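You operate a simulated robot arm through the tools that you are given. There is no shell and no other tool.

The job below is to be done with a simulated robot arm. You get a single attempt, and the scene is never put back.

TASK
Sort the cartons on the blue-square belt and crate the light one.
Fine: mode dial to Sort, run all three; light goods go to lane 01; into the teal crate, teal lid on; the other two cartons stay in their lanes; the crate, the cream lid, other dials and keys stay; Stop is free to press.

It is judged by the outcome, as a careful person would: the job done as asked, and still so three seconds after it is handed in. It fails if anything else is knocked over, pushed out of place, dropped, spilled or broken. Lids that push on must go on centred and level and be pressed home; caps that screw on are set level and turned clockwise until they are tight.

THE ROBOT
A 6-joint arm with a fingered hand, fixed in place. Base frame: the origin is at the foot of the arm, x ahead of it, y to its left, z up; the work surface is at about z = 720. Readings come in mm, degrees, newtons and seconds.
It reaches about 1346 mm from its shoulder. Its first joint turns from -149.0 to 149.0 degrees. Payload 3.5 kg.
Tool frame: the origin (TCP) lies between the finger pads and is the grasp point; the fingertips stand 26 mm ahead of it; z points along the fingers, y is the line along which they close. The gripper opens to 132 mm. The gripper's body begins 73 mm behind the TCP. The gripper is a hand of 4 fingers: y runs from the thumb to the fingers, the wrist lies at [0, 0, -234] in the tool frame, and closing takes about 1.5 s.
Orientation is that of the tool frame in the base frame, as [roll, pitch, yaw] about the fixed x, y, z axes, in that order (R = Rz(yaw) Ry(pitch) Rx(roll)). With the fingers straight down and closing along the base's y, the tool's x points along the base's -x, its y along +y and its z along -z.

THE INTERFACE
- The arm moves only by the tool nudge_tool. Its argument "moves" is a list of rows, each an object (a shift or turn left out is 0, a gripper value left out holds the last) with "rotation": the turn, a rotation vector about the base's x, y, z in rad, a list of three; "xyz": the shift along the base's x, y, z in mm, a list of three. In form: [{"rotation": [rx, ry, rz], "xyz": [x, y, z]}, ...]. A call has 1 to 20 rows; each row shifts and turns the commanded pose from where the row before left it. "gripper" is the gripper command, from -1 (fully open) to 1 (shut), values between in proportion, set as the call begins (left out, the last holds). Each row takes 0.2 s and may step no farther than 50 mm and 8.6 degrees from the row before; otherwise, or with a gripper value out of range, the whole call is refused. Where a pose cannot be reached the arm comes as near as it can. A force on the tool above 40 N (or 10 N above the force at the start of the call, whichever is more), or a blocked arm, ends the call early, and 0.2 s more pass. Each finger travels about 108 mm/s and halts on what it meets, pressing with about 25 N; the grip force reading is that of the motor and also rises with nothing between the fingers. The clock runs only during rows and for 0.2 s after the last one: add rows that do not move to give the fingers time. The reply holds the time, the measured pose of the TCP, the force on the tool along the base axes, the opening and the grip force, in the units named above and with some noise, with the torque about the TCP (base axes, N m) and any sound that the robot's microphone picked up.
- Cameras (640 x 400 px; columns grow to the right, rows downward): "scene" is fixed at [399.6, 501.9, 1377.8]; the picture's right is [-0.73, -0.68, 0.00], its down [-0.40, 0.43, -0.81] and it looks along [0.55, -0.59, -0.59] (base axes); focal length 376 px, centre (320, 200). "wrist" rides on the gripper at [68, 2, -97] in the tool frame; the picture's right is [-0.03, 1.00, 0.00], its down [-0.82, -0.02, -0.58] and it looks along [-0.58, -0.01, 0.82] (tool axes); focal length 270 px, centre (320, 200). There is no depth. A picture from a camera that has moved, and an enlarged one, comes with that camera's place and axes in the base frame and with its lens.
- camera(camera): a new picture of that camera. The clock stands still meanwhile.
- move_column(by): slides the trunk up (or, below 0, down) by that many mm; the arm rides with it, the base frame stays. It gives what a move gives, with no picture.
- curl_fingers(finger1, finger2, finger3, thumb_bend): sets how far each is bent, from 0 (flat) to 100 (curled in); at 30 the hand is open as for a grip, at 70 the pads meet at the TCP. One left out holds its place. A second passes; each finger stops where it meets its share of the squeeze, and holds until it gets a number again. A gripper value or a shape takes the hand back. It gives what a move gives, with no picture; readings hold the bend of each and the force on the fingers (four entries, about 0 where the hand has none), thumb and palm.
- grasp_type(shape): the hand has 4 fingers and takes this shape, open, in about a second: jaw (thumb against the fingers, like two jaws); tri (thumb and two fingers); tip (a fingertip pinch); poke (one finger out to press); point (the index stretched); flat (the hand flat); cup (the hand cupped); fist (a fist). The gripper value then closes the fingers along that shape, each until it touches; the sizes above hold for jaw. It gives what a move gives, with no picture.
- close_up(camera, box): a new picture of the part [left, top, right, bottom] of that camera's present view, enlarged. The clock stands still meanwhile.
- sign_off(): hands the job in; it is judged then, once.

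Places have to be worked out from the pictures, the camera data and where the tool is seen. Open the gripper and draw the arm clear of the work before you hand the job in, unless the task says otherwise.

The tools are called after ">>>" as name(argument=value, ...) on one line, values as JSON. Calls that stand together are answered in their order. nudge_tool: Moves the arm, as the interface text tells. Its arguments: {"type":"object","properties":{"moves":{"type":"array","items":{"type":"object","properties":{"rotation":{"type":"array","items":{"type":"number"}},"xyz":{"type":"array","items":{"type":"number"}}}}},"gripper":{"type":"number"}},"required":["moves"]} The other tools are called the same way: move_column (by) slides the trunk up or down; grasp_type (shape) gives the hand a shape; curl_fingers (finger1, finger2, finger3, thumb_bend) moves the fingers one by one; camera (camera) takes a picture; close_up (camera, box) takes an enlarged picture of a part of a camera's view; sign_off () hands the job in.

At the start:

```text
t: 0.0
eef_pos: [770.1, -48.9, 1068.0]
orientation: [-180.0, 0.0, 180.0]
ft_force: [0.0, -0.2, 0.0]
torque: [-0.03, -0.01, 0.03]
gripper_width: 131.8
gripper_force: 0.0
shape: jaw
bend: [30.0, 30.0, 30.0, 30.0]
finger forces: [0.0, 0.0, 0.1, 0.0, 0.1, 0.1]
trunk travel left (down, up): [-967.0, 3.0]
```

scene: 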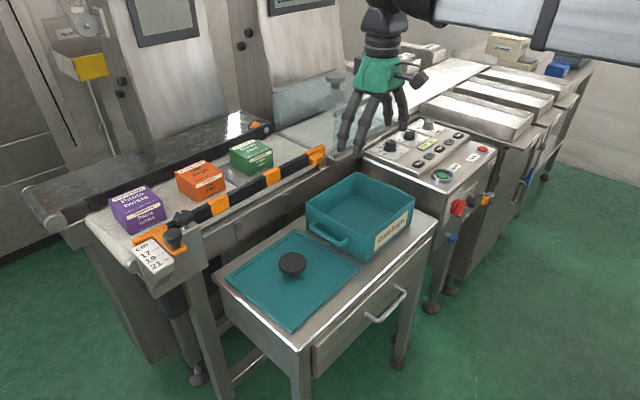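
wrist: 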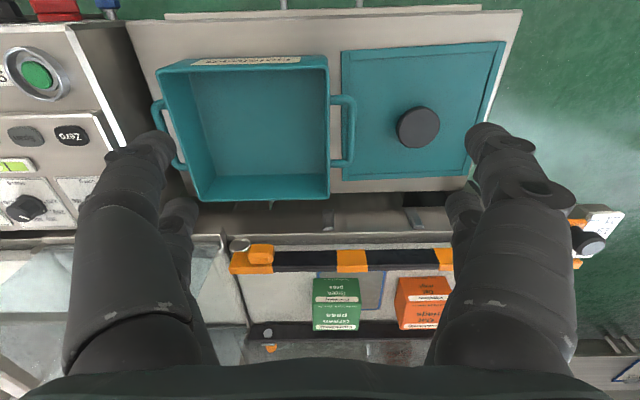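

I begin by looking closely at the scene: the control panel, belt, lanes and crate.

>>> close_up(camera="scene", box=[340, 100, 520, 220])

>>> close_up(camera="scene", box=[20, 100, 340, 300])

>>> close_up(camera="scene", box=[380, 20, 620, 170])

>>> close_up(camera="wrist", box=[0, 0, 160, 250])

```text
3.33 times, centred on (430, 160) of scene
camera zoom: at [399.6, 501.9, 1377.8], right [-0.73, -0.68, 0.0], down [-0.4, 0.43, -0.81], along [0.55, -0.59, -0.59], focal length 1253 px, centre (-47, 333)
```

zoom: 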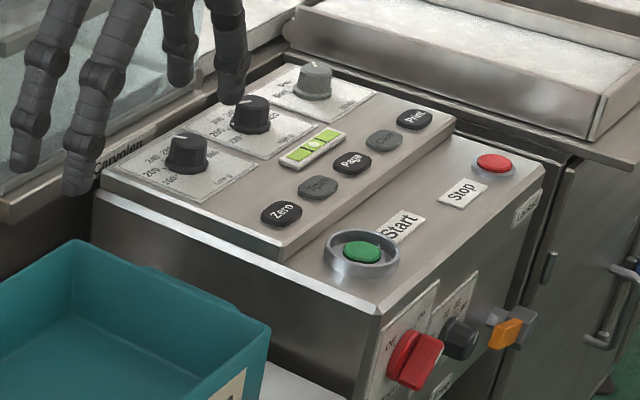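

```text
2.00 times, centred on (180, 200) of scene
camera zoom: at [399.6, 501.9, 1377.8], right [-0.73, -0.68, 0.0], down [-0.4, 0.43, -0.81], along [0.55, -0.59, -0.59], focal length 752 px, centre (600, 200)
```

zoom: 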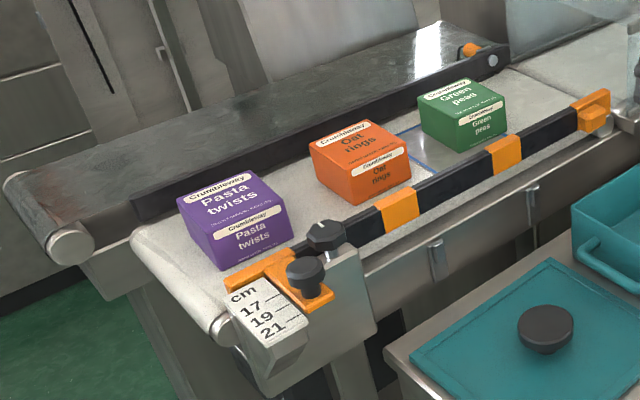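

```text
2.67 times, centred on (500, 95) of scene
camera zoom: at [399.6, 501.9, 1377.8], right [-0.73, -0.68, 0.0], down [-0.4, 0.43, -0.81], along [0.55, -0.59, -0.59], focal length 1002 px, centre (-160, 480)
```

zoom: 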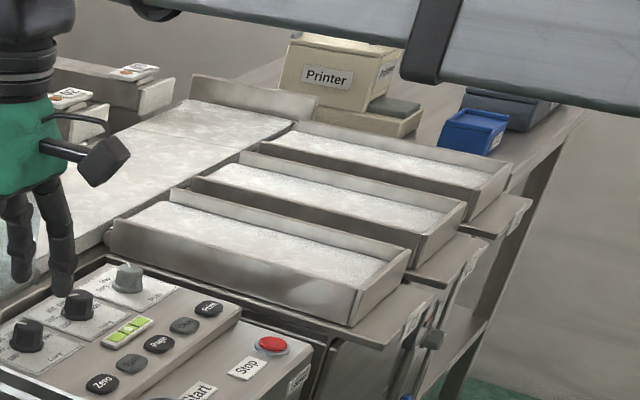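

```text
1.60 times, centred on (80, 125) of wrist
camera zoom: at [701.9, -47.8, 1164.8], right [0.03, 1.0, 0.0], down [0.82, -0.02, 0.58], along [0.58, -0.01, -0.82], focal length 432 px, centre (704, 320)
```

zoom: 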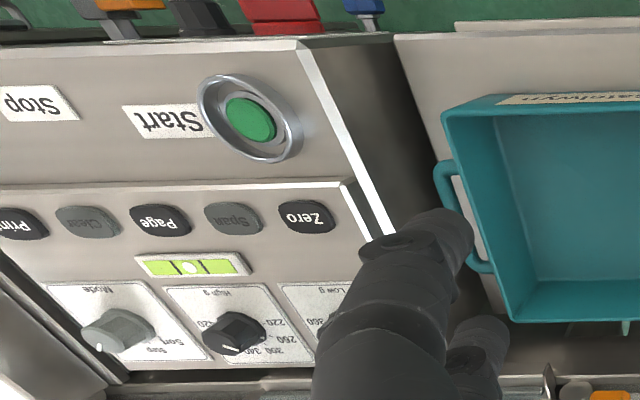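

The Start key triangulates to about (754, -380, 816) and the panel lies to the right of the hand. I move the hand over toward the panel, staying high, to read the dials closely.

>>> nudge_tool(moves=[{"xyz": [-20, -50, 0]}, {"xyz": [-20, -50, 0]}, {"xyz": [-20, -50, 0]}, {"xyz": [-20, -50, 0]}, {"xyz": [-20, -50, 0]}, {"xyz": [0, -50, 0]}])

>>> camera(camera="wrist")

>>> camera(camera="scene")

```text
refused: row 1 steps farther than a row can; nothing moved
```

```text
taken
camera wrist: at [701.9, -47.8, 1164.8], right [0.03, 1.0, 0.0], down [0.82, -0.02, 0.58], along [0.58, -0.01, -0.82], focal length 270 px, centre (320, 200)
```

wrist: 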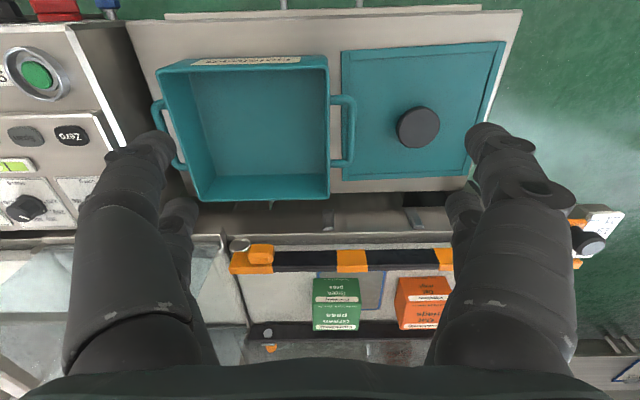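

```text
taken
```

scene: 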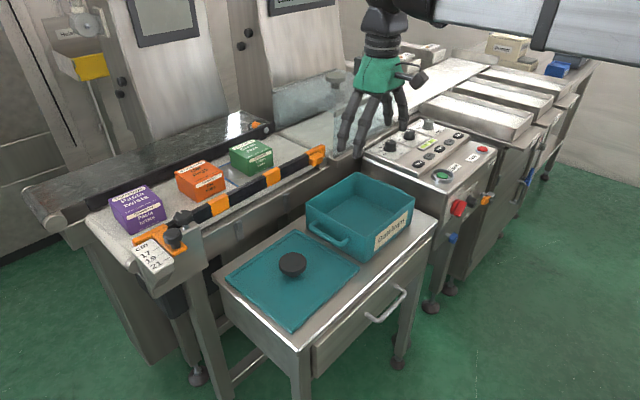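

The combined step exceeded 50 mm; I use single-axis steps of at most 49 mm instead.

>>> nudge_tool(moves=[{"xyz": [-16, -46, 0]}, {"xyz": [-16, -46, 0]}, {"xyz": [-16, -46, 0]}, {"xyz": [-16, -46, 0]}, {"xyz": [-16, -46, 0]}, {"xyz": [0, -49, 0]}, {"xyz": [0, -49, 0]}])

>>> camera(camera="wrist")

>>> camera(camera="scene")

```text
t: 1.6
eef_pos: [693.6, -377.8, 1067.0]
orientation: [179.9, 0.0, 179.9]
ft_force: [-0.5, -0.2, 0.5]
torque: [0.02, -0.03, 0.0]
gripper_width: 131.8
gripper_force: 0.0
shape: jaw
bend: [30.0, 30.0, 30.0, 30.0]
finger forces: [0.0, 0.0, 0.0, 0.1, 0.0, 0.0]
trunk travel left (down, up): [-967.0, 3.0]
```

```text
taken
camera wrist: at [624.6, -376.3, 1164.7], right [0.03, 1.0, 0.0], down [0.82, -0.02, 0.58], along [0.58, -0.01, -0.82], focal length 270 px, centre (320, 200)
```

wrist: 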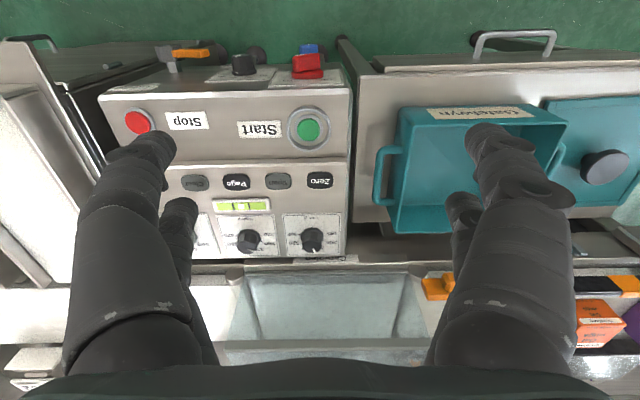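

```text
taken
```

scene: 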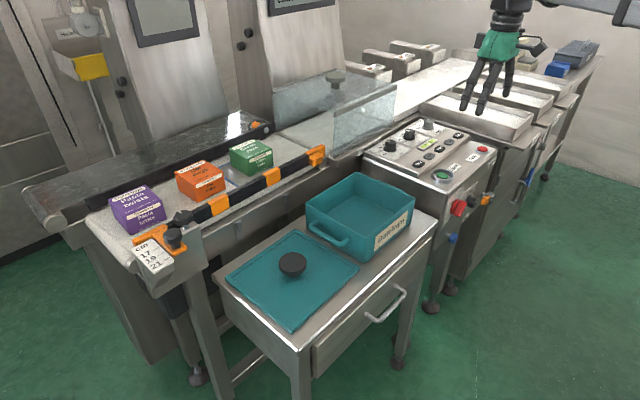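

The panel is in view now. I take enlargements of the dials, the front controls and the lanes.

>>> close_up(camera="wrist", box=[90, 30, 370, 270])

>>> close_up(camera="wrist", box=[180, 160, 360, 270])

>>> close_up(camera="scene", box=[340, 100, 520, 220])

>>> close_up(camera="scene", box=[340, 20, 620, 180])

>>> close_up(camera="scene", box=[180, 50, 420, 200])

```text
1.67 times, centred on (230, 150) of wrist
camera zoom: at [624.6, -376.3, 1164.7], right [0.03, 1.0, 0.0], down [0.82, -0.02, 0.58], along [0.58, -0.01, -0.82], focal length 450 px, centre (470, 283)
```

zoom: 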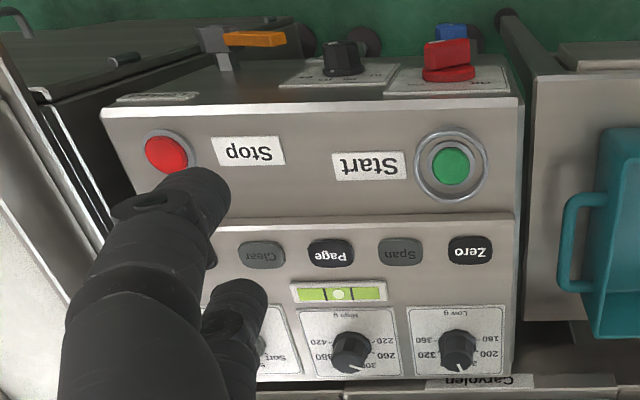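

```text
3.56 times, centred on (270, 215) of wrist
camera zoom: at [624.6, -376.3, 1164.7], right [0.03, 1.0, 0.0], down [0.82, -0.02, 0.58], along [0.58, -0.01, -0.82], focal length 961 px, centre (498, 147)
```

zoom: 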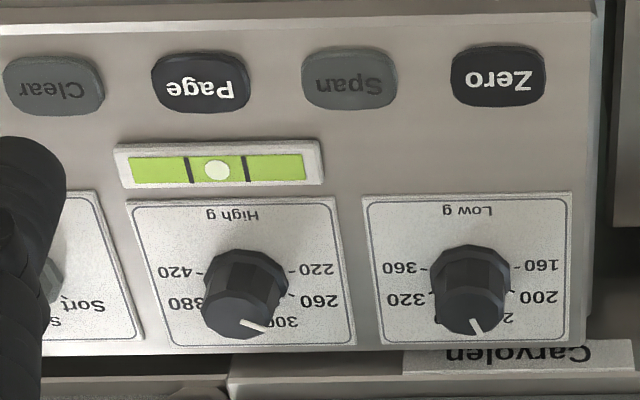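

```text
3.33 times, centred on (430, 160) of scene
camera zoom: at [399.6, 501.9, 1377.8], right [-0.73, -0.68, 0.0], down [-0.4, 0.43, -0.81], along [0.55, -0.59, -0.59], focal length 1253 px, centre (-47, 333)
```

zoom: 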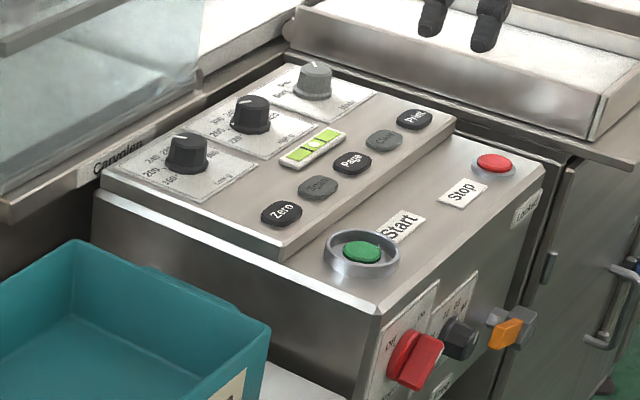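

```text
2.29 times, centred on (480, 100) of scene
camera zoom: at [399.6, 501.9, 1377.8], right [-0.73, -0.68, 0.0], down [-0.4, 0.43, -0.81], along [0.55, -0.59, -0.59], focal length 859 px, centre (-46, 429)
```

zoom: 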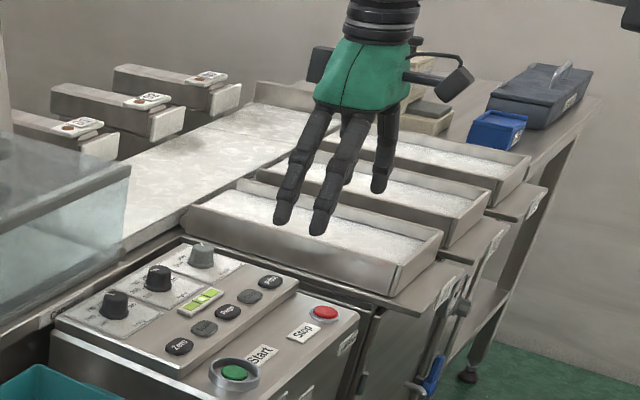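

```text
2.67 times, centred on (300, 125) of scene
camera zoom: at [399.6, 501.9, 1377.8], right [-0.73, -0.68, 0.0], down [-0.4, 0.43, -0.81], along [0.55, -0.59, -0.59], focal length 1002 px, centre (373, 400)
```

zoom: 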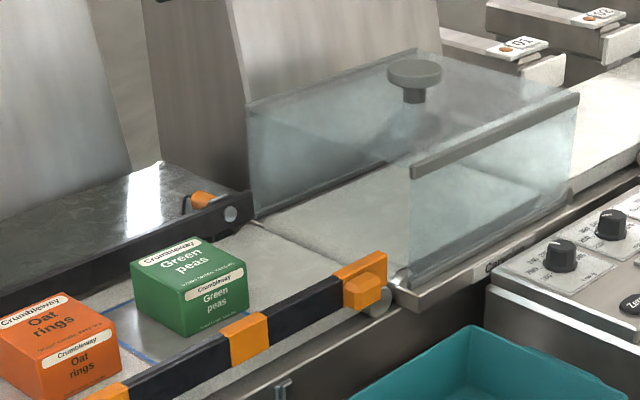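

The third dial (grey, "Mode") is hidden behind a finger. I shift 100 mm further right to read it and look at the lane labels.

>>> nudge_tool(moves=[{"xyz": [0, -49, 0]}, {"xyz": [0, -49, 0]}, {"xyz": [0, -10, 0]}])

>>> camera(camera="wrist")

>>> close_up(camera="wrist", box=[240, 160, 440, 285])

>>> close_up(camera="scene", box=[350, 30, 510, 130])

```text
t: 2.4
eef_pos: [692.2, -484.8, 1068.3]
orientation: [-180.0, 0.0, -180.0]
ft_force: [0.8, 0.4, 0.6]
torque: [0.0, -0.01, 0.01]
gripper_width: 131.8
gripper_force: 0.1
shape: jaw
bend: [30.0, 30.0, 30.0, 30.0]
finger forces: [0.0, 0.1, 0.0, 0.0, 0.0, 0.0]
trunk travel left (down, up): [-967.0, 3.0]
```

```text
taken
camera wrist: at [622.6, -483.3, 1164.9], right [0.02, 1.0, 0.0], down [0.82, -0.02, 0.58], along [0.58, -0.01, -0.82], focal length 270 px, centre (320, 200)
```

wrist: 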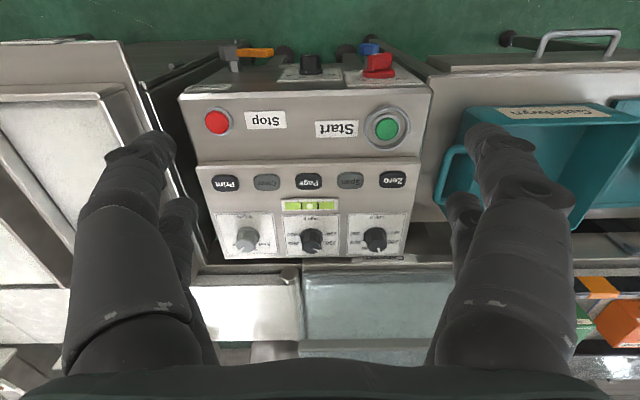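

```text
3.20 times, centred on (340, 222) of wrist
camera zoom: at [622.6, -483.3, 1164.9], right [0.02, 1.0, 0.0], down [0.82, -0.02, 0.58], along [0.58, -0.01, -0.82], focal length 865 px, centre (256, 128)
```

zoom: 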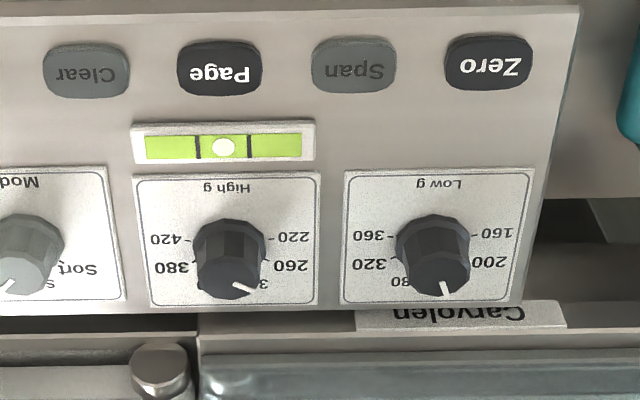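

```text
4.00 times, centred on (430, 80) of scene
camera zoom: at [399.6, 501.9, 1377.8], right [-0.73, -0.68, 0.0], down [-0.4, 0.43, -0.81], along [0.55, -0.59, -0.59], focal length 1504 px, centre (-120, 680)
```

zoom: 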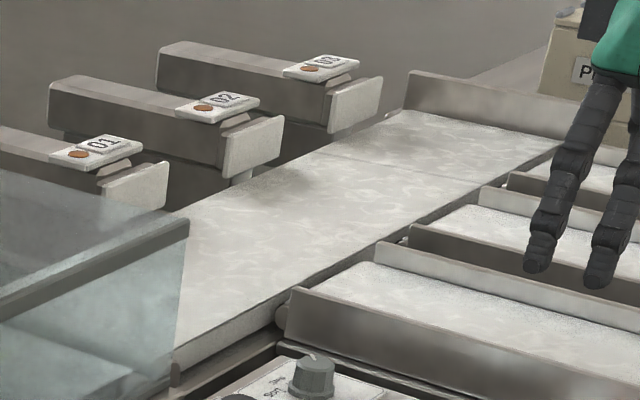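

Pusher 01 faces the tray nearest the panel, so lane 01 is that first tray. Now I enlarge the Mode dial.

>>> close_up(camera="wrist", box=[200, 200, 296, 260])

>>> close_up(camera="scene", box=[400, 105, 464, 145])

>>> close_up(camera="wrist", box=[180, 30, 440, 170])

```text
6.67 times, centred on (248, 230) of wrist
camera zoom: at [622.6, -483.3, 1164.9], right [0.02, 1.0, 0.0], down [0.82, -0.02, 0.58], along [0.58, -0.01, -0.82], focal length 1802 px, centre (800, 0)
```

zoom: 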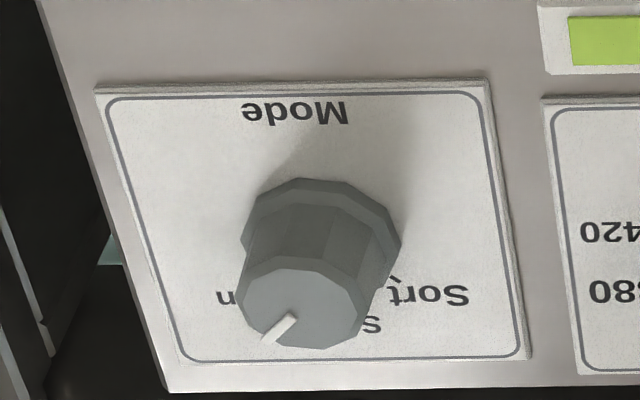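

```text
10.00 times, centred on (432, 125) of scene
camera zoom: at [399.6, 501.9, 1377.8], right [-0.73, -0.68, 0.0], down [-0.4, 0.43, -0.81], along [0.55, -0.59, -0.59], focal length 3759 px, centre (-800, 950)
```

zoom: 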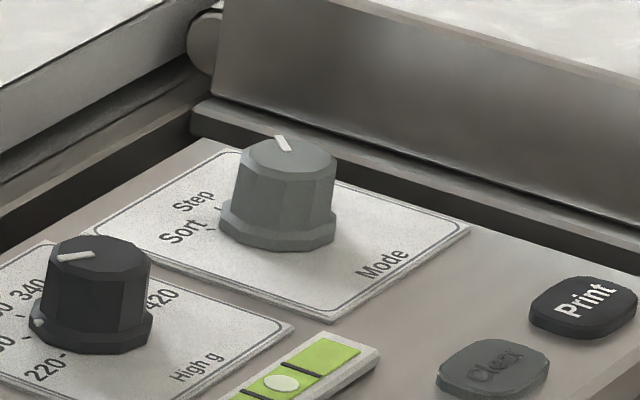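

```text
2.46 times, centred on (310, 100) of wrist
camera zoom: at [622.6, -483.3, 1164.9], right [0.02, 1.0, 0.0], down [0.82, -0.02, 0.58], along [0.58, -0.01, -0.82], focal length 665 px, centre (345, 446)
```

zoom: 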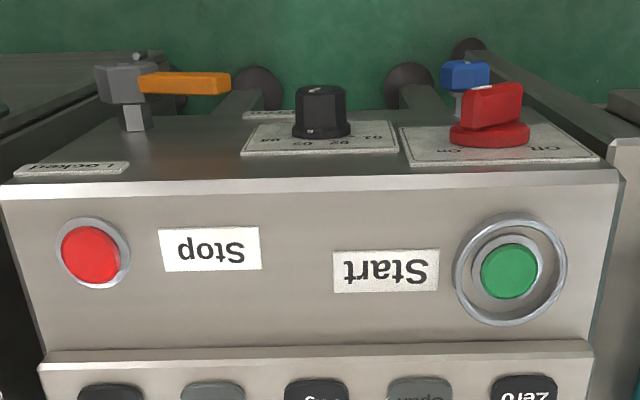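

Mode dial sits near (934, -610, 822); its labels are Sort, Step and something ending in "n", pointer now toward the "n" side. I move the camera above the dial, staying high, to see the labels squarely.

>>> nudge_tool(moves=[{"xyz": [0, -45, 0]}, {"xyz": [20, -40, 0]}, {"xyz": [45, -20, 0]}, {"xyz": [45, -20, 0]}, {"xyz": [48, 0, 0]}, {"xyz": [48, 0, 0]}, {"xyz": [48, 0, 0]}])

>>> camera(camera="wrist")

>>> camera(camera="scene")

```text
t: 4.0
eef_pos: [946.6, -610.2, 1067.2]
orientation: [-180.0, 0.0, -180.0]
ft_force: [0.2, 0.6, 0.1]
torque: [-0.01, 0.03, -0.01]
gripper_width: 131.8
gripper_force: 0.0
shape: jaw
bend: [30.0, 30.0, 30.0, 30.0]
finger forces: [0.0, 0.0, 0.0, 0.0, 0.0, 0.0]
trunk travel left (down, up): [-967.0, 3.0]
```

```text
taken
camera wrist: at [876.6, -609.8, 1164.5], right [0.03, 1.0, 0.0], down [0.82, -0.02, 0.58], along [0.58, -0.01, -0.82], focal length 270 px, centre (320, 200)
```

wrist: 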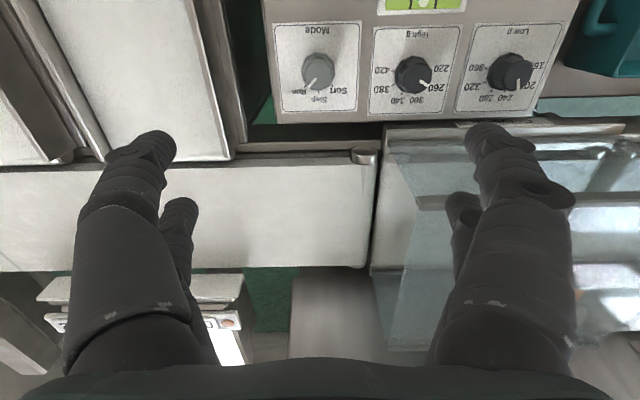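

```text
taken
```

scene: 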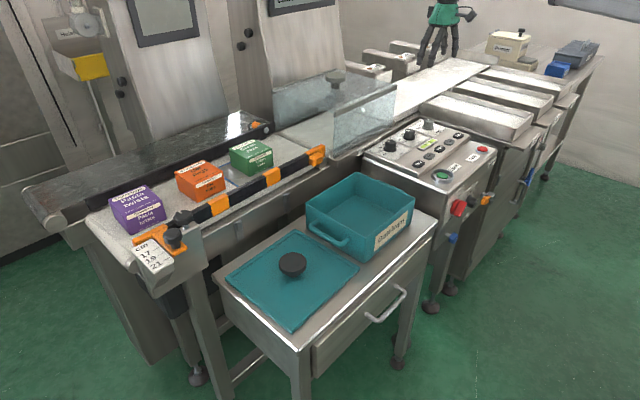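

The dial is at about (936, -613). I enlarge it to read labels and pointer.

>>> close_up(camera="wrist", box=[264, 15, 376, 115])

>>> close_up(camera="wrist", box=[260, 0, 580, 160])

>>> close_up(camera="wrist", box=[0, 100, 640, 400])

```text
4.00 times, centred on (320, 65) of wrist
camera zoom: at [876.6, -609.8, 1164.5], right [0.03, 1.0, 0.0], down [0.82, -0.02, 0.58], along [0.58, -0.01, -0.82], focal length 1081 px, centre (320, 740)
```

zoom: 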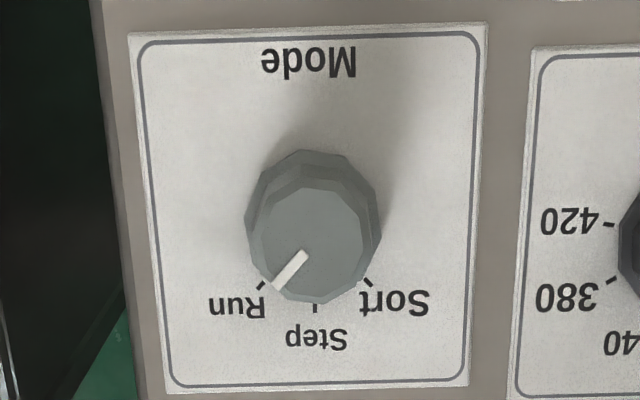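

```text
2.00 times, centred on (420, 80) of wrist
camera zoom: at [876.6, -609.8, 1164.5], right [0.03, 1.0, 0.0], down [0.82, -0.02, 0.58], along [0.58, -0.01, -0.82], focal length 541 px, centre (120, 440)
```

zoom: 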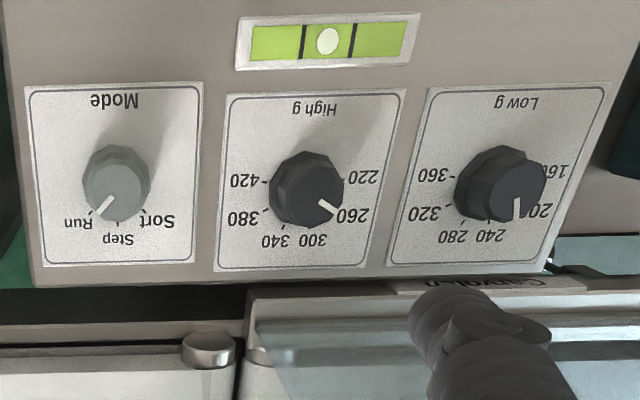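

```text
1.00 times, centred on (320, 250) of wrist (not enlarged: the box is as wide or as high as the picture)
camera zoom: at [876.6, -609.8, 1164.5], right [0.03, 1.0, 0.0], down [0.82, -0.02, 0.58], along [0.58, -0.01, -0.82], focal length 270 px, centre (320, 150)
```

zoom: 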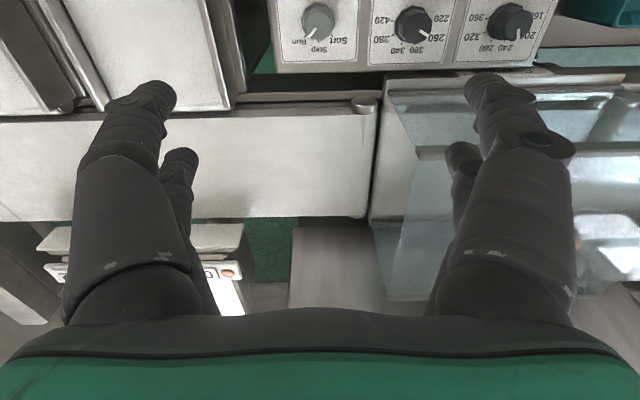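

Pointer is at Run; Sort is about 80–90° counter-clockwise seen from above (past Step). I check the hand's finger layout before gripping the knob.

>>> close_up(camera="scene", box=[390, 0, 490, 80])

>>> grasp_type(shape="tri")

>>> camera(camera="wrist")

>>> close_up(camera="scene", box=[390, 0, 490, 80])

```text
5.00 times, centred on (440, 40) of scene
camera zoom: at [399.6, 501.9, 1377.8], right [-0.73, -0.68, 0.0], down [-0.4, 0.43, -0.81], along [0.55, -0.59, -0.59], focal length 1879 px, centre (-280, 1000)
```

zoom: 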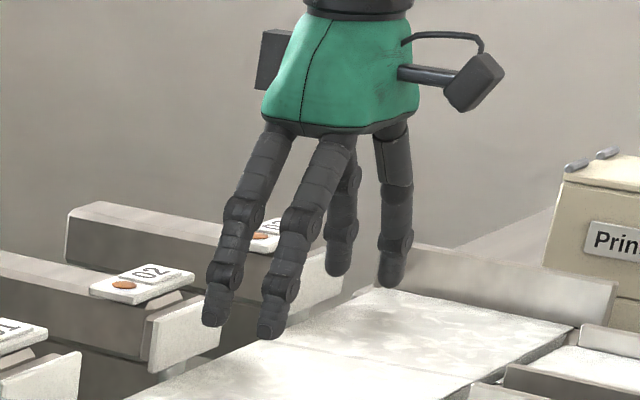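

```text
t: 4.9
eef_pos: [944.2, -611.1, 1068.3]
orientation: [-180.0, 0.0, 180.0]
ft_force: [-0.1, 0.2, 0.0]
torque: [0.03, -0.01, 0.04]
gripper_width: 132.1
gripper_force: 0.1
shape: tri
bend: [30.0, 30.0, 30.0, 30.0]
finger forces: [0.1, 0.0, 0.0, 0.0, 0.1, 0.0]
trunk travel left (down, up): [-967.0, 3.0]
```

```text
taken
camera wrist: at [875.4, -609.1, 1164.8], right [0.03, 1.0, 0.0], down [0.82, -0.02, 0.58], along [0.58, -0.01, -0.82], focal length 270 px, centre (320, 200)
```

wrist: 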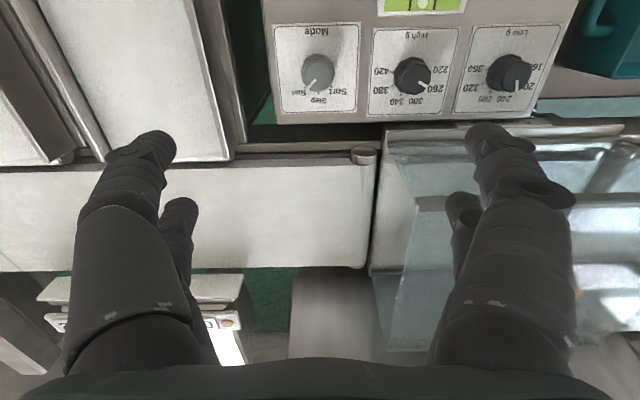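

```text
5.00 times, centred on (440, 40) of scene
camera zoom: at [399.6, 501.9, 1377.8], right [-0.73, -0.68, 0.0], down [-0.4, 0.43, -0.81], along [0.55, -0.59, -0.59], focal length 1879 px, centre (-280, 1000)
```

zoom: 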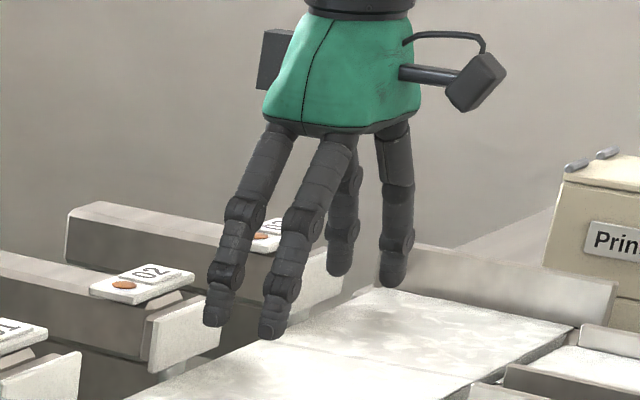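

Open "tri" looks the same as jaw: two digits per side. I look at the "tip" and "poke" shapes to know where their active digit is.

>>> grasp_type(shape="tip")

>>> camera(camera="wrist")

>>> close_up(camera="scene", box=[390, 0, 490, 80])

>>> grasp_type(shape="poke")

>>> camera(camera="wrist")

>>> close_up(camera="scene", box=[390, 0, 490, 80])

```text
t: 5.8
eef_pos: [943.3, -610.9, 1068.2]
orientation: [179.9, 0.0, 180.0]
ft_force: [-0.2, -0.2, 0.6]
torque: [0.0, -0.03, 0.03]
gripper_width: 131.6
gripper_force: 0.0
shape: tip
bend: [30.0, 30.0, 30.0, 30.0]
finger forces: [0.0, 0.0, 0.0, 0.0, 0.0, 0.1]
trunk travel left (down, up): [-967.0, 3.0]
```

```text
taken
camera wrist: at [875.3, -609.1, 1164.8], right [0.03, 1.0, 0.0], down [0.82, -0.02, 0.58], along [0.58, -0.01, -0.82], focal length 270 px, centre (320, 200)
```

wrist: 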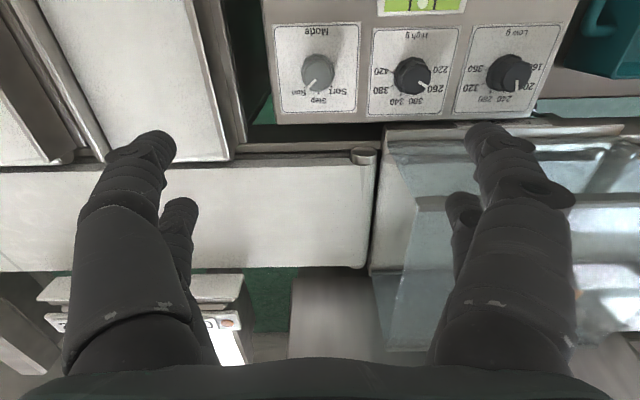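

```text
5.00 times, centred on (440, 40) of scene
camera zoom: at [399.6, 501.9, 1377.8], right [-0.73, -0.68, 0.0], down [-0.4, 0.43, -0.81], along [0.55, -0.59, -0.59], focal length 1879 px, centre (-280, 1000)
```

zoom: 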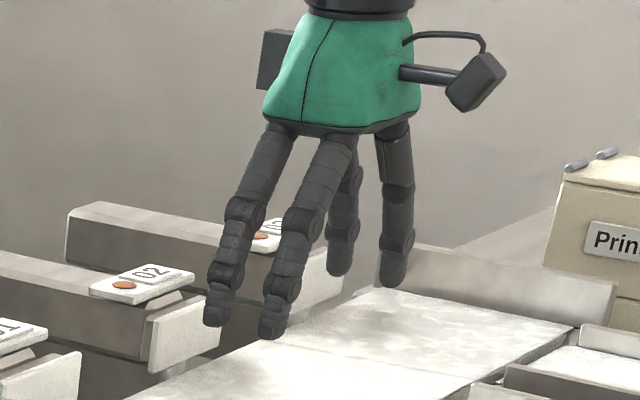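

```text
t: 6.7
eef_pos: [945.3, -609.7, 1068.0]
orientation: [179.9, -0.1, 180.0]
ft_force: [0.3, 0.1, 0.6]
torque: [-0.01, -0.03, 0.04]
gripper_width: 0.1
gripper_force: 0.1
shape: poke
bend: [100.0, 100.0, 100.0, 34.0]
finger forces: [0.1, 0.0, 0.0, 0.0, 0.0, 0.0]
trunk travel left (down, up): [-967.0, 3.0]
```

```text
taken
camera wrist: at [875.4, -609.1, 1164.8], right [0.03, 1.0, 0.0], down [0.82, -0.02, 0.58], along [0.58, -0.01, -0.82], focal length 270 px, centre (320, 200)
```

wrist: 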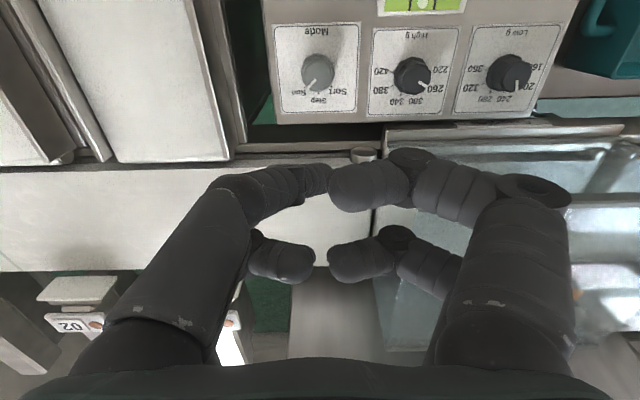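

```text
5.00 times, centred on (440, 40) of scene
camera zoom: at [399.6, 501.9, 1377.8], right [-0.73, -0.68, 0.0], down [-0.4, 0.43, -0.81], along [0.55, -0.59, -0.59], focal length 1879 px, centre (-280, 1000)
```

zoom: 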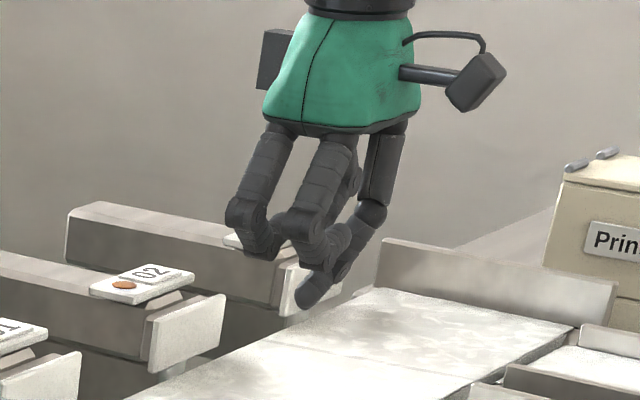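

Poke curls everything with one bent tip out in the middle. I check "point" too.

>>> grasp_type(shape="point")

>>> camera(camera="wrist")

>>> close_up(camera="scene", box=[390, 0, 490, 80])

```text
t: 7.6
eef_pos: [944.2, -610.3, 1069.1]
orientation: [180.0, 0.1, 180.0]
ft_force: [0.8, -0.3, -0.7]
torque: [-0.01, 0.0, 0.01]
gripper_width: 0.1
gripper_force: 0.0
shape: point
bend: [24.0, 99.0, 100.0, 39.0]
finger forces: [0.1, 0.0, 0.0, 0.0, 0.0, 0.0]
trunk travel left (down, up): [-967.0, 3.0]
```

```text
taken
camera wrist: at [875.3, -609.1, 1164.8], right [0.03, 1.0, 0.0], down [0.82, -0.02, 0.58], along [0.58, -0.01, -0.82], focal length 270 px, centre (320, 200)
```

wrist: 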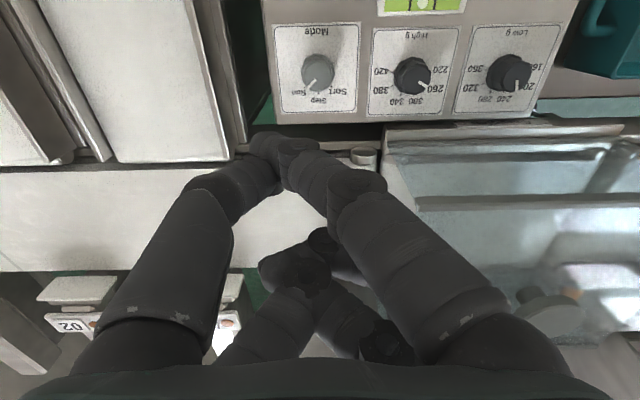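

```text
5.00 times, centred on (440, 40) of scene
camera zoom: at [399.6, 501.9, 1377.8], right [-0.73, -0.68, 0.0], down [-0.4, 0.43, -0.81], along [0.55, -0.59, -0.59], focal length 1879 px, centre (-280, 1000)
```

zoom: 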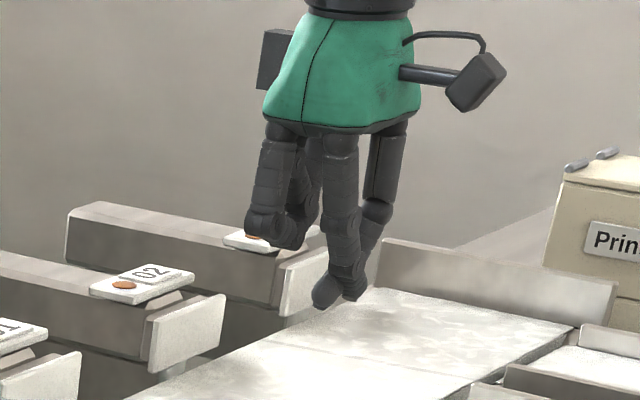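

Jaw's four digits (two pairs at about ±18 mm across) suit the 35 mm knob. I return to jaw, narrow to about 70 mm, pre-turn -45° about z, and centre over the dial at (934, -613).

>>> grasp_type(shape="jaw")

>>> nudge_tool(moves=[{"xyz": [-10, -3, 0], "rotation": [0, 0, -0.13]}, {"xyz": [0, 0, -20], "rotation": [0, 0, -0.13]}, {"xyz": [0, 0, -30], "rotation": [0, 0, -0.13]}, {"xyz": [0, 0, -30], "rotation": [0, 0, -0.13]}, {"xyz": [0, 0, -30], "rotation": [0, 0, -0.13]}, {"xyz": [0, 0, -20], "rotation": [0, 0, -0.13]}], gripper=-0.06)

>>> camera(camera="wrist")

>>> close_up(camera="scene", box=[360, 20, 520, 150])

```text
t: 8.5
eef_pos: [944.8, -610.1, 1068.2]
orientation: [179.9, 0.0, -180.0]
ft_force: [-0.6, 0.7, 0.5]
torque: [0.04, 0.03, -0.01]
gripper_width: 131.8
gripper_force: 0.1
shape: jaw
bend: [30.0, 30.0, 30.0, 30.0]
finger forces: [0.0, 0.0, 0.1, 0.0, 0.1, 0.0]
trunk travel left (down, up): [-967.0, 3.0]
```

```text
t: 9.9
eef_pos: [935.7, -613.6, 1068.6]
orientation: [-180.0, 0.0, 135.2]
ft_force: [-0.2, -0.1, -0.1]
torque: [-0.01, -0.02, -0.04]
gripper_width: 70.7
gripper_force: 0.1
shape: jaw
bend: [72.0, 72.0, 72.0, 70.0]
finger forces: [0.0, 0.0, 0.1, 0.0, 0.0, 0.1]
out of reach, approached as far as the arm can: row 2, 3, 4, 5, 6
trunk travel left (down, up): [-967.0, 3.0]
```

```text
taken
camera wrist: at [887.0, -564.3, 1164.8], right [0.72, 0.69, 0.0], down [0.56, -0.59, 0.58], along [0.4, -0.42, -0.82], focal length 270 px, centre (320, 200)
```

wrist: 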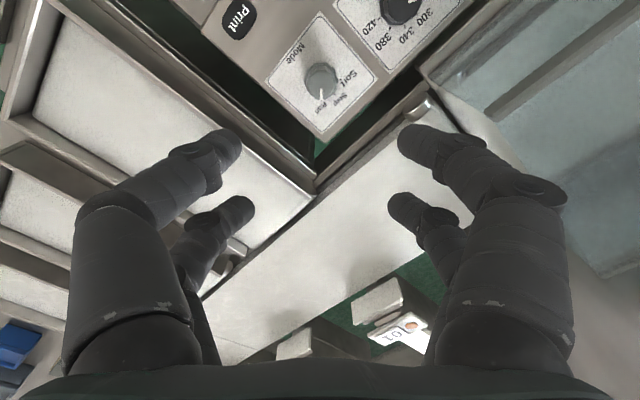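

```text
3.08 times, centred on (440, 85) of scene
camera zoom: at [399.6, 501.9, 1377.8], right [-0.73, -0.68, 0.0], down [-0.4, 0.43, -0.81], along [0.55, -0.59, -0.59], focal length 1156 px, centre (-49, 554)
```

zoom: 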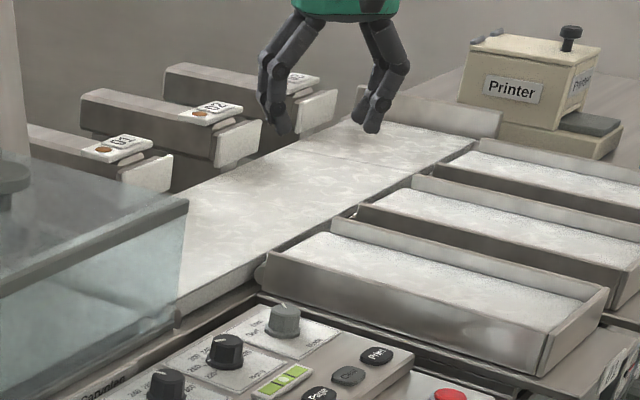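

The arm cannot get lower because the trunk is at the top of its travel. I test whether the commanded height was reset with a small lift, before lowering the trunk.

>>> nudge_tool(moves=[{"xyz": [0, 0, 20]}])

```text
t: 10.3
eef_pos: [935.0, -613.0, 1067.9]
orientation: [180.0, -0.1, 135.3]
ft_force: [0.0, -0.2, 0.8]
torque: [0.02, 0.02, 0.0]
gripper_width: 70.7
gripper_force: 0.0
shape: jaw
bend: [72.0, 72.0, 72.0, 70.0]
finger forces: [0.1, 0.0, 0.0, 0.0, 0.0, 0.0]
out of reach, approached as far as the arm can: row 1
trunk travel left (down, up): [-967.0, 3.0]
```

The command was kept, so I raise it back by the remaining 110 mm to resynchronise at z 1068.

>>> nudge_tool(moves=[{"xyz": [0, 0, 40]}, {"xyz": [0, 0, 40]}, {"xyz": [0, 0, 30]}])

```text
t: 11.1
eef_pos: [934.5, -613.6, 1067.5]
orientation: [-180.0, -0.1, 135.3]
ft_force: [0.4, 1.0, 0.2]
torque: [0.0, 0.01, 0.0]
gripper_width: 70.7
gripper_force: 0.0
shape: jaw
bend: [72.0, 72.0, 72.0, 70.0]
finger forces: [0.1, 0.1, 0.0, 0.1, 0.0, 0.0]
out of reach, approached as far as the arm can: row 1, 2, 3
trunk travel left (down, up): [-967.0, 3.0]
```

All rows still flagged; I test another small lift to see where the command stands.

>>> nudge_tool(moves=[{"xyz": [0, 0, 20]}])

```text
t: 11.5
eef_pos: [933.6, -612.9, 1067.9]
orientation: [179.9, 0.0, 135.3]
ft_force: [-0.8, -0.2, 0.5]
torque: [0.0, -0.02, 0.01]
gripper_width: 70.8
gripper_force: 0.0
shape: jaw
bend: [72.0, 72.0, 72.0, 70.0]
finger forces: [0.1, 0.1, 0.1, 0.0, 0.1, 0.0]
out of reach, approached as far as the arm can: row 1
trunk travel left (down, up): [-967.0, 3.0]
```

Neither up nor down works by arm here, so the arm seems to move in the horizontal plane with height coming from the trunk. A zero row shows whether the command is back in sync.

>>> nudge_tool(moves=[{"xyz": [0, 0, 0]}])

```text
t: 11.9
eef_pos: [933.5, -613.2, 1067.2]
orientation: [-179.9, 0.0, 135.3]
ft_force: [-0.2, -0.2, -0.2]
torque: [-0.04, -0.01, -0.02]
gripper_width: 70.7
gripper_force: 0.2
shape: jaw
bend: [72.0, 72.0, 72.0, 70.0]
finger forces: [0.0, 0.1, 0.1, 0.1, 0.0, 0.0]
trunk travel left (down, up): [-967.0, 3.0]
```

The command is in sync (each call starts at the real pose). I test the trunk with a small slide down.

>>> move_column(by=-40)

```text
t: 12.7
eef_pos: [934.0, -613.1, 1027.8]
orientation: [179.9, 0.0, 135.3]
ft_force: [-0.3, -0.2, -0.3]
torque: [0.0, 0.02, 0.0]
gripper_width: 70.7
gripper_force: 0.1
shape: jaw
bend: [72.0, 72.0, 72.0, 70.0]
finger forces: [0.0, 0.0, 0.0, 0.0, 0.1, 0.0]
trunk travel left (down, up): [-927.0, 43.0]
```

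The trunk sets the height. I lower another 125 mm so the fingertips hang just above the knob top (about 850), then look.

>>> move_column(by=-125)

>>> camera(camera="wrist")

>>> close_up(camera="scene", box=[370, 60, 490, 160])

```text
t: 14.3
eef_pos: [934.4, -613.2, 902.4]
orientation: [180.0, 0.1, 135.3]
ft_force: [0.8, 0.3, 0.1]
torque: [0.0, -0.04, 0.01]
gripper_width: 70.8
gripper_force: 0.2
shape: jaw
bend: [72.0, 72.0, 72.0, 70.0]
finger forces: [0.0, 0.0, 0.0, 0.0, 0.0, 0.0]
trunk travel left (down, up): [-802.0, 168.0]
```

```text
taken
camera wrist: at [886.9, -564.3, 999.9], right [0.72, 0.69, 0.0], down [0.57, -0.59, 0.58], along [0.4, -0.42, -0.82], focal length 270 px, centre (320, 200)
```

wrist: 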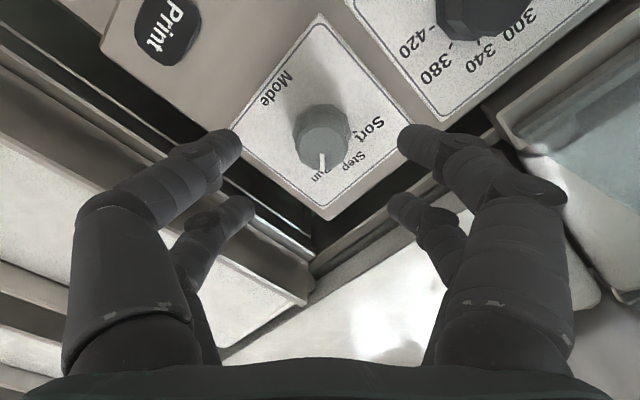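

```text
4.00 times, centred on (430, 110) of scene
camera zoom: at [399.6, 501.9, 1377.8], right [-0.73, -0.68, 0.0], down [-0.4, 0.43, -0.81], along [0.55, -0.59, -0.59], focal length 1504 px, centre (-120, 560)
```

zoom: 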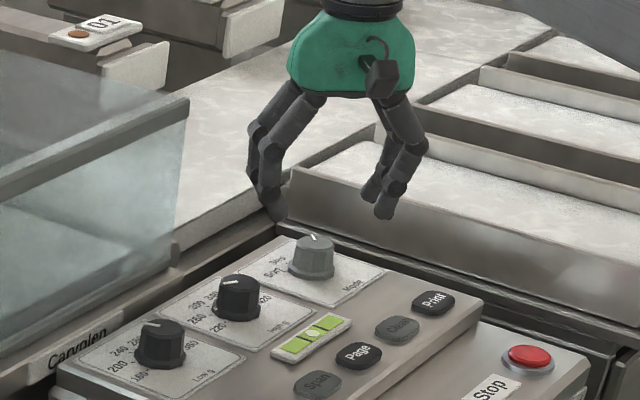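

Knob is centred between the digits within about 2 mm. I lower 42 mm so the tips straddle the knob, then check the view and forces.

>>> move_column(by=-42)

>>> camera(camera="wrist")

>>> close_up(camera="scene", box=[370, 60, 490, 160])

```text
t: 15.1
eef_pos: [934.8, -614.0, 861.5]
orientation: [-180.0, 0.0, 135.3]
ft_force: [0.3, 0.1, -0.2]
torque: [0.0, 0.02, -0.04]
gripper_width: 70.7
gripper_force: 0.0
shape: jaw
bend: [72.0, 72.0, 72.0, 70.0]
finger forces: [0.0, 0.0, 0.0, 0.1, 0.0, 0.0]
trunk travel left (down, up): [-760.0, 210.0]
```

```text
taken
camera wrist: at [886.9, -564.3, 957.9], right [0.72, 0.69, 0.0], down [0.57, -0.59, 0.58], along [0.4, -0.42, -0.82], focal length 270 px, centre (320, 200)
```

wrist: 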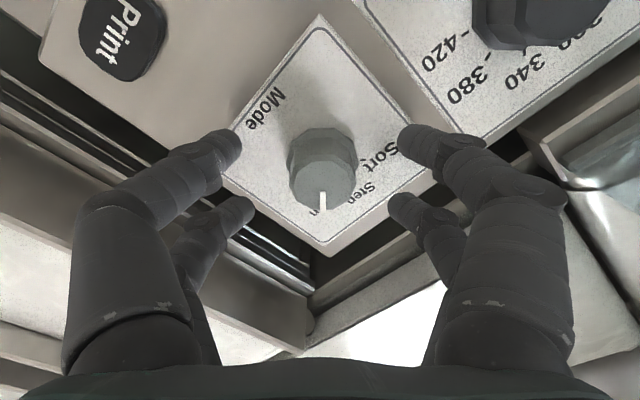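

```text
4.00 times, centred on (430, 110) of scene
camera zoom: at [399.6, 501.9, 1377.8], right [-0.73, -0.68, 0.0], down [-0.4, 0.43, -0.81], along [0.55, -0.59, -0.59], focal length 1504 px, centre (-120, 560)
```

zoom: 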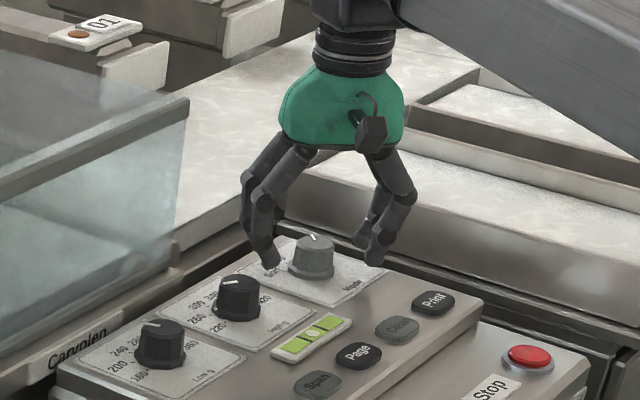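

Digits straddle the knob with no contact. I go 6 mm lower and close the hand onto the knob.

>>> move_column(by=-6)

>>> nudge_tool(moves=[{}, {}, {}, {}, {}, {}], gripper=1)

>>> camera(camera="wrist")

>>> close_up(camera="scene", box=[370, 60, 490, 160])

```text
t: 15.7
eef_pos: [934.2, -613.6, 854.9]
orientation: [-180.0, 0.1, 135.2]
ft_force: [0.9, -0.2, -0.3]
torque: [0.01, 0.03, 0.0]
gripper_width: 70.9
gripper_force: 0.1
shape: jaw
bend: [72.0, 72.0, 72.0, 70.0]
finger forces: [0.0, 0.1, 0.0, 0.0, 0.1, 0.0]
trunk travel left (down, up): [-754.0, 216.0]
```

```text
t: 17.1
eef_pos: [935.4, -613.1, 854.3]
orientation: [180.0, 0.0, 135.3]
ft_force: [-0.3, 1.0, -4.1]
torque: [0.0, 0.03, 0.08]
gripper_width: 16.4
gripper_force: 24.4
shape: jaw
bend: [73.0, 73.0, 73.0, 70.0]
finger forces: [24.7, 22.1, 22.0, 0.1, 19.7, 0.1]
trunk travel left (down, up): [-754.0, 216.0]
```

```text
taken
camera wrist: at [887.2, -564.5, 951.4], right [0.72, 0.69, 0.0], down [0.57, -0.59, 0.58], along [0.4, -0.42, -0.82], focal length 270 px, centre (320, 200)
```

wrist: 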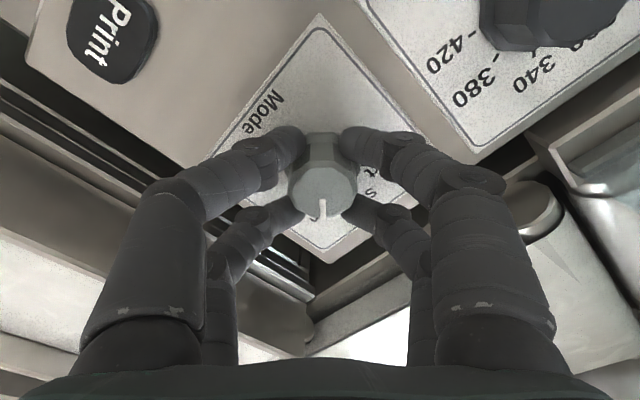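

```text
4.00 times, centred on (430, 110) of scene
camera zoom: at [399.6, 501.9, 1377.8], right [-0.73, -0.68, 0.0], down [-0.4, 0.43, -0.81], along [0.55, -0.59, -0.59], focal length 1504 px, centre (-120, 560)
```

zoom: 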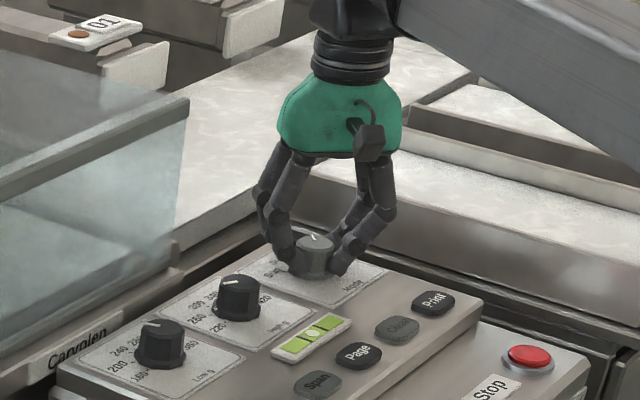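

Firm grip on the knob (about 22 N each digit). I turn +45° about z first and check that the pointer follows to Step.

>>> nudge_tool(moves=[{"rotation": [0, 0, 0.12]}, {"rotation": [0, 0, 0.12]}, {"rotation": [0, 0, 0.12]}, {"rotation": [0, 0, 0.12]}, {"rotation": [0, 0, 0.12]}, {"rotation": [0, 0, 0.12]}])

>>> camera(camera="wrist")

>>> close_up(camera="scene", box=[370, 60, 490, 160])

```text
t: 18.5
eef_pos: [935.4, -614.4, 854.4]
orientation: [-179.9, 0.0, 176.7]
ft_force: [0.7, -1.7, -3.9]
torque: [-0.02, 0.02, 0.04]
gripper_width: 16.2
gripper_force: 24.7
shape: jaw
bend: [73.0, 73.0, 73.0, 70.0]
finger forces: [24.0, 23.4, 21.8, 0.1, 20.1, 0.0]
trunk travel left (down, up): [-754.0, 216.0]
```

```text
taken
camera wrist: at [867.0, -608.7, 951.3], right [0.08, 1.0, 0.0], down [0.81, -0.07, 0.58], along [0.58, -0.05, -0.82], focal length 270 px, centre (320, 200)
```

wrist: 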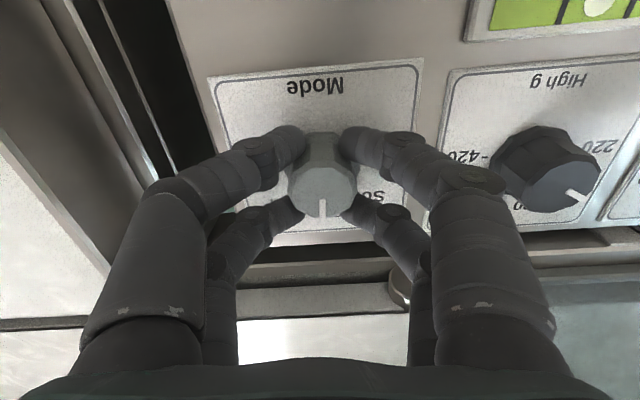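

```text
4.00 times, centred on (430, 110) of scene
camera zoom: at [399.6, 501.9, 1377.8], right [-0.73, -0.68, 0.0], down [-0.4, 0.43, -0.81], along [0.55, -0.59, -0.59], focal length 1504 px, centre (-120, 560)
```

zoom: 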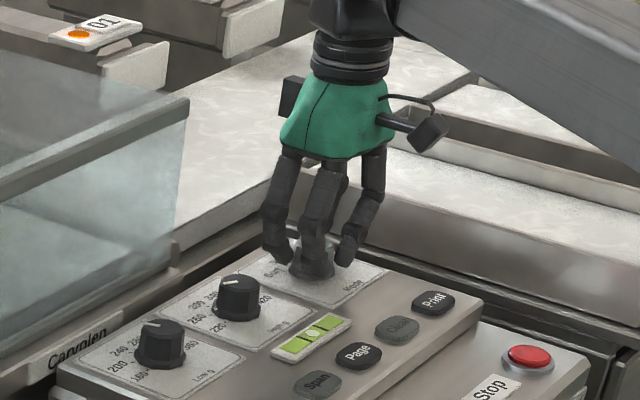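

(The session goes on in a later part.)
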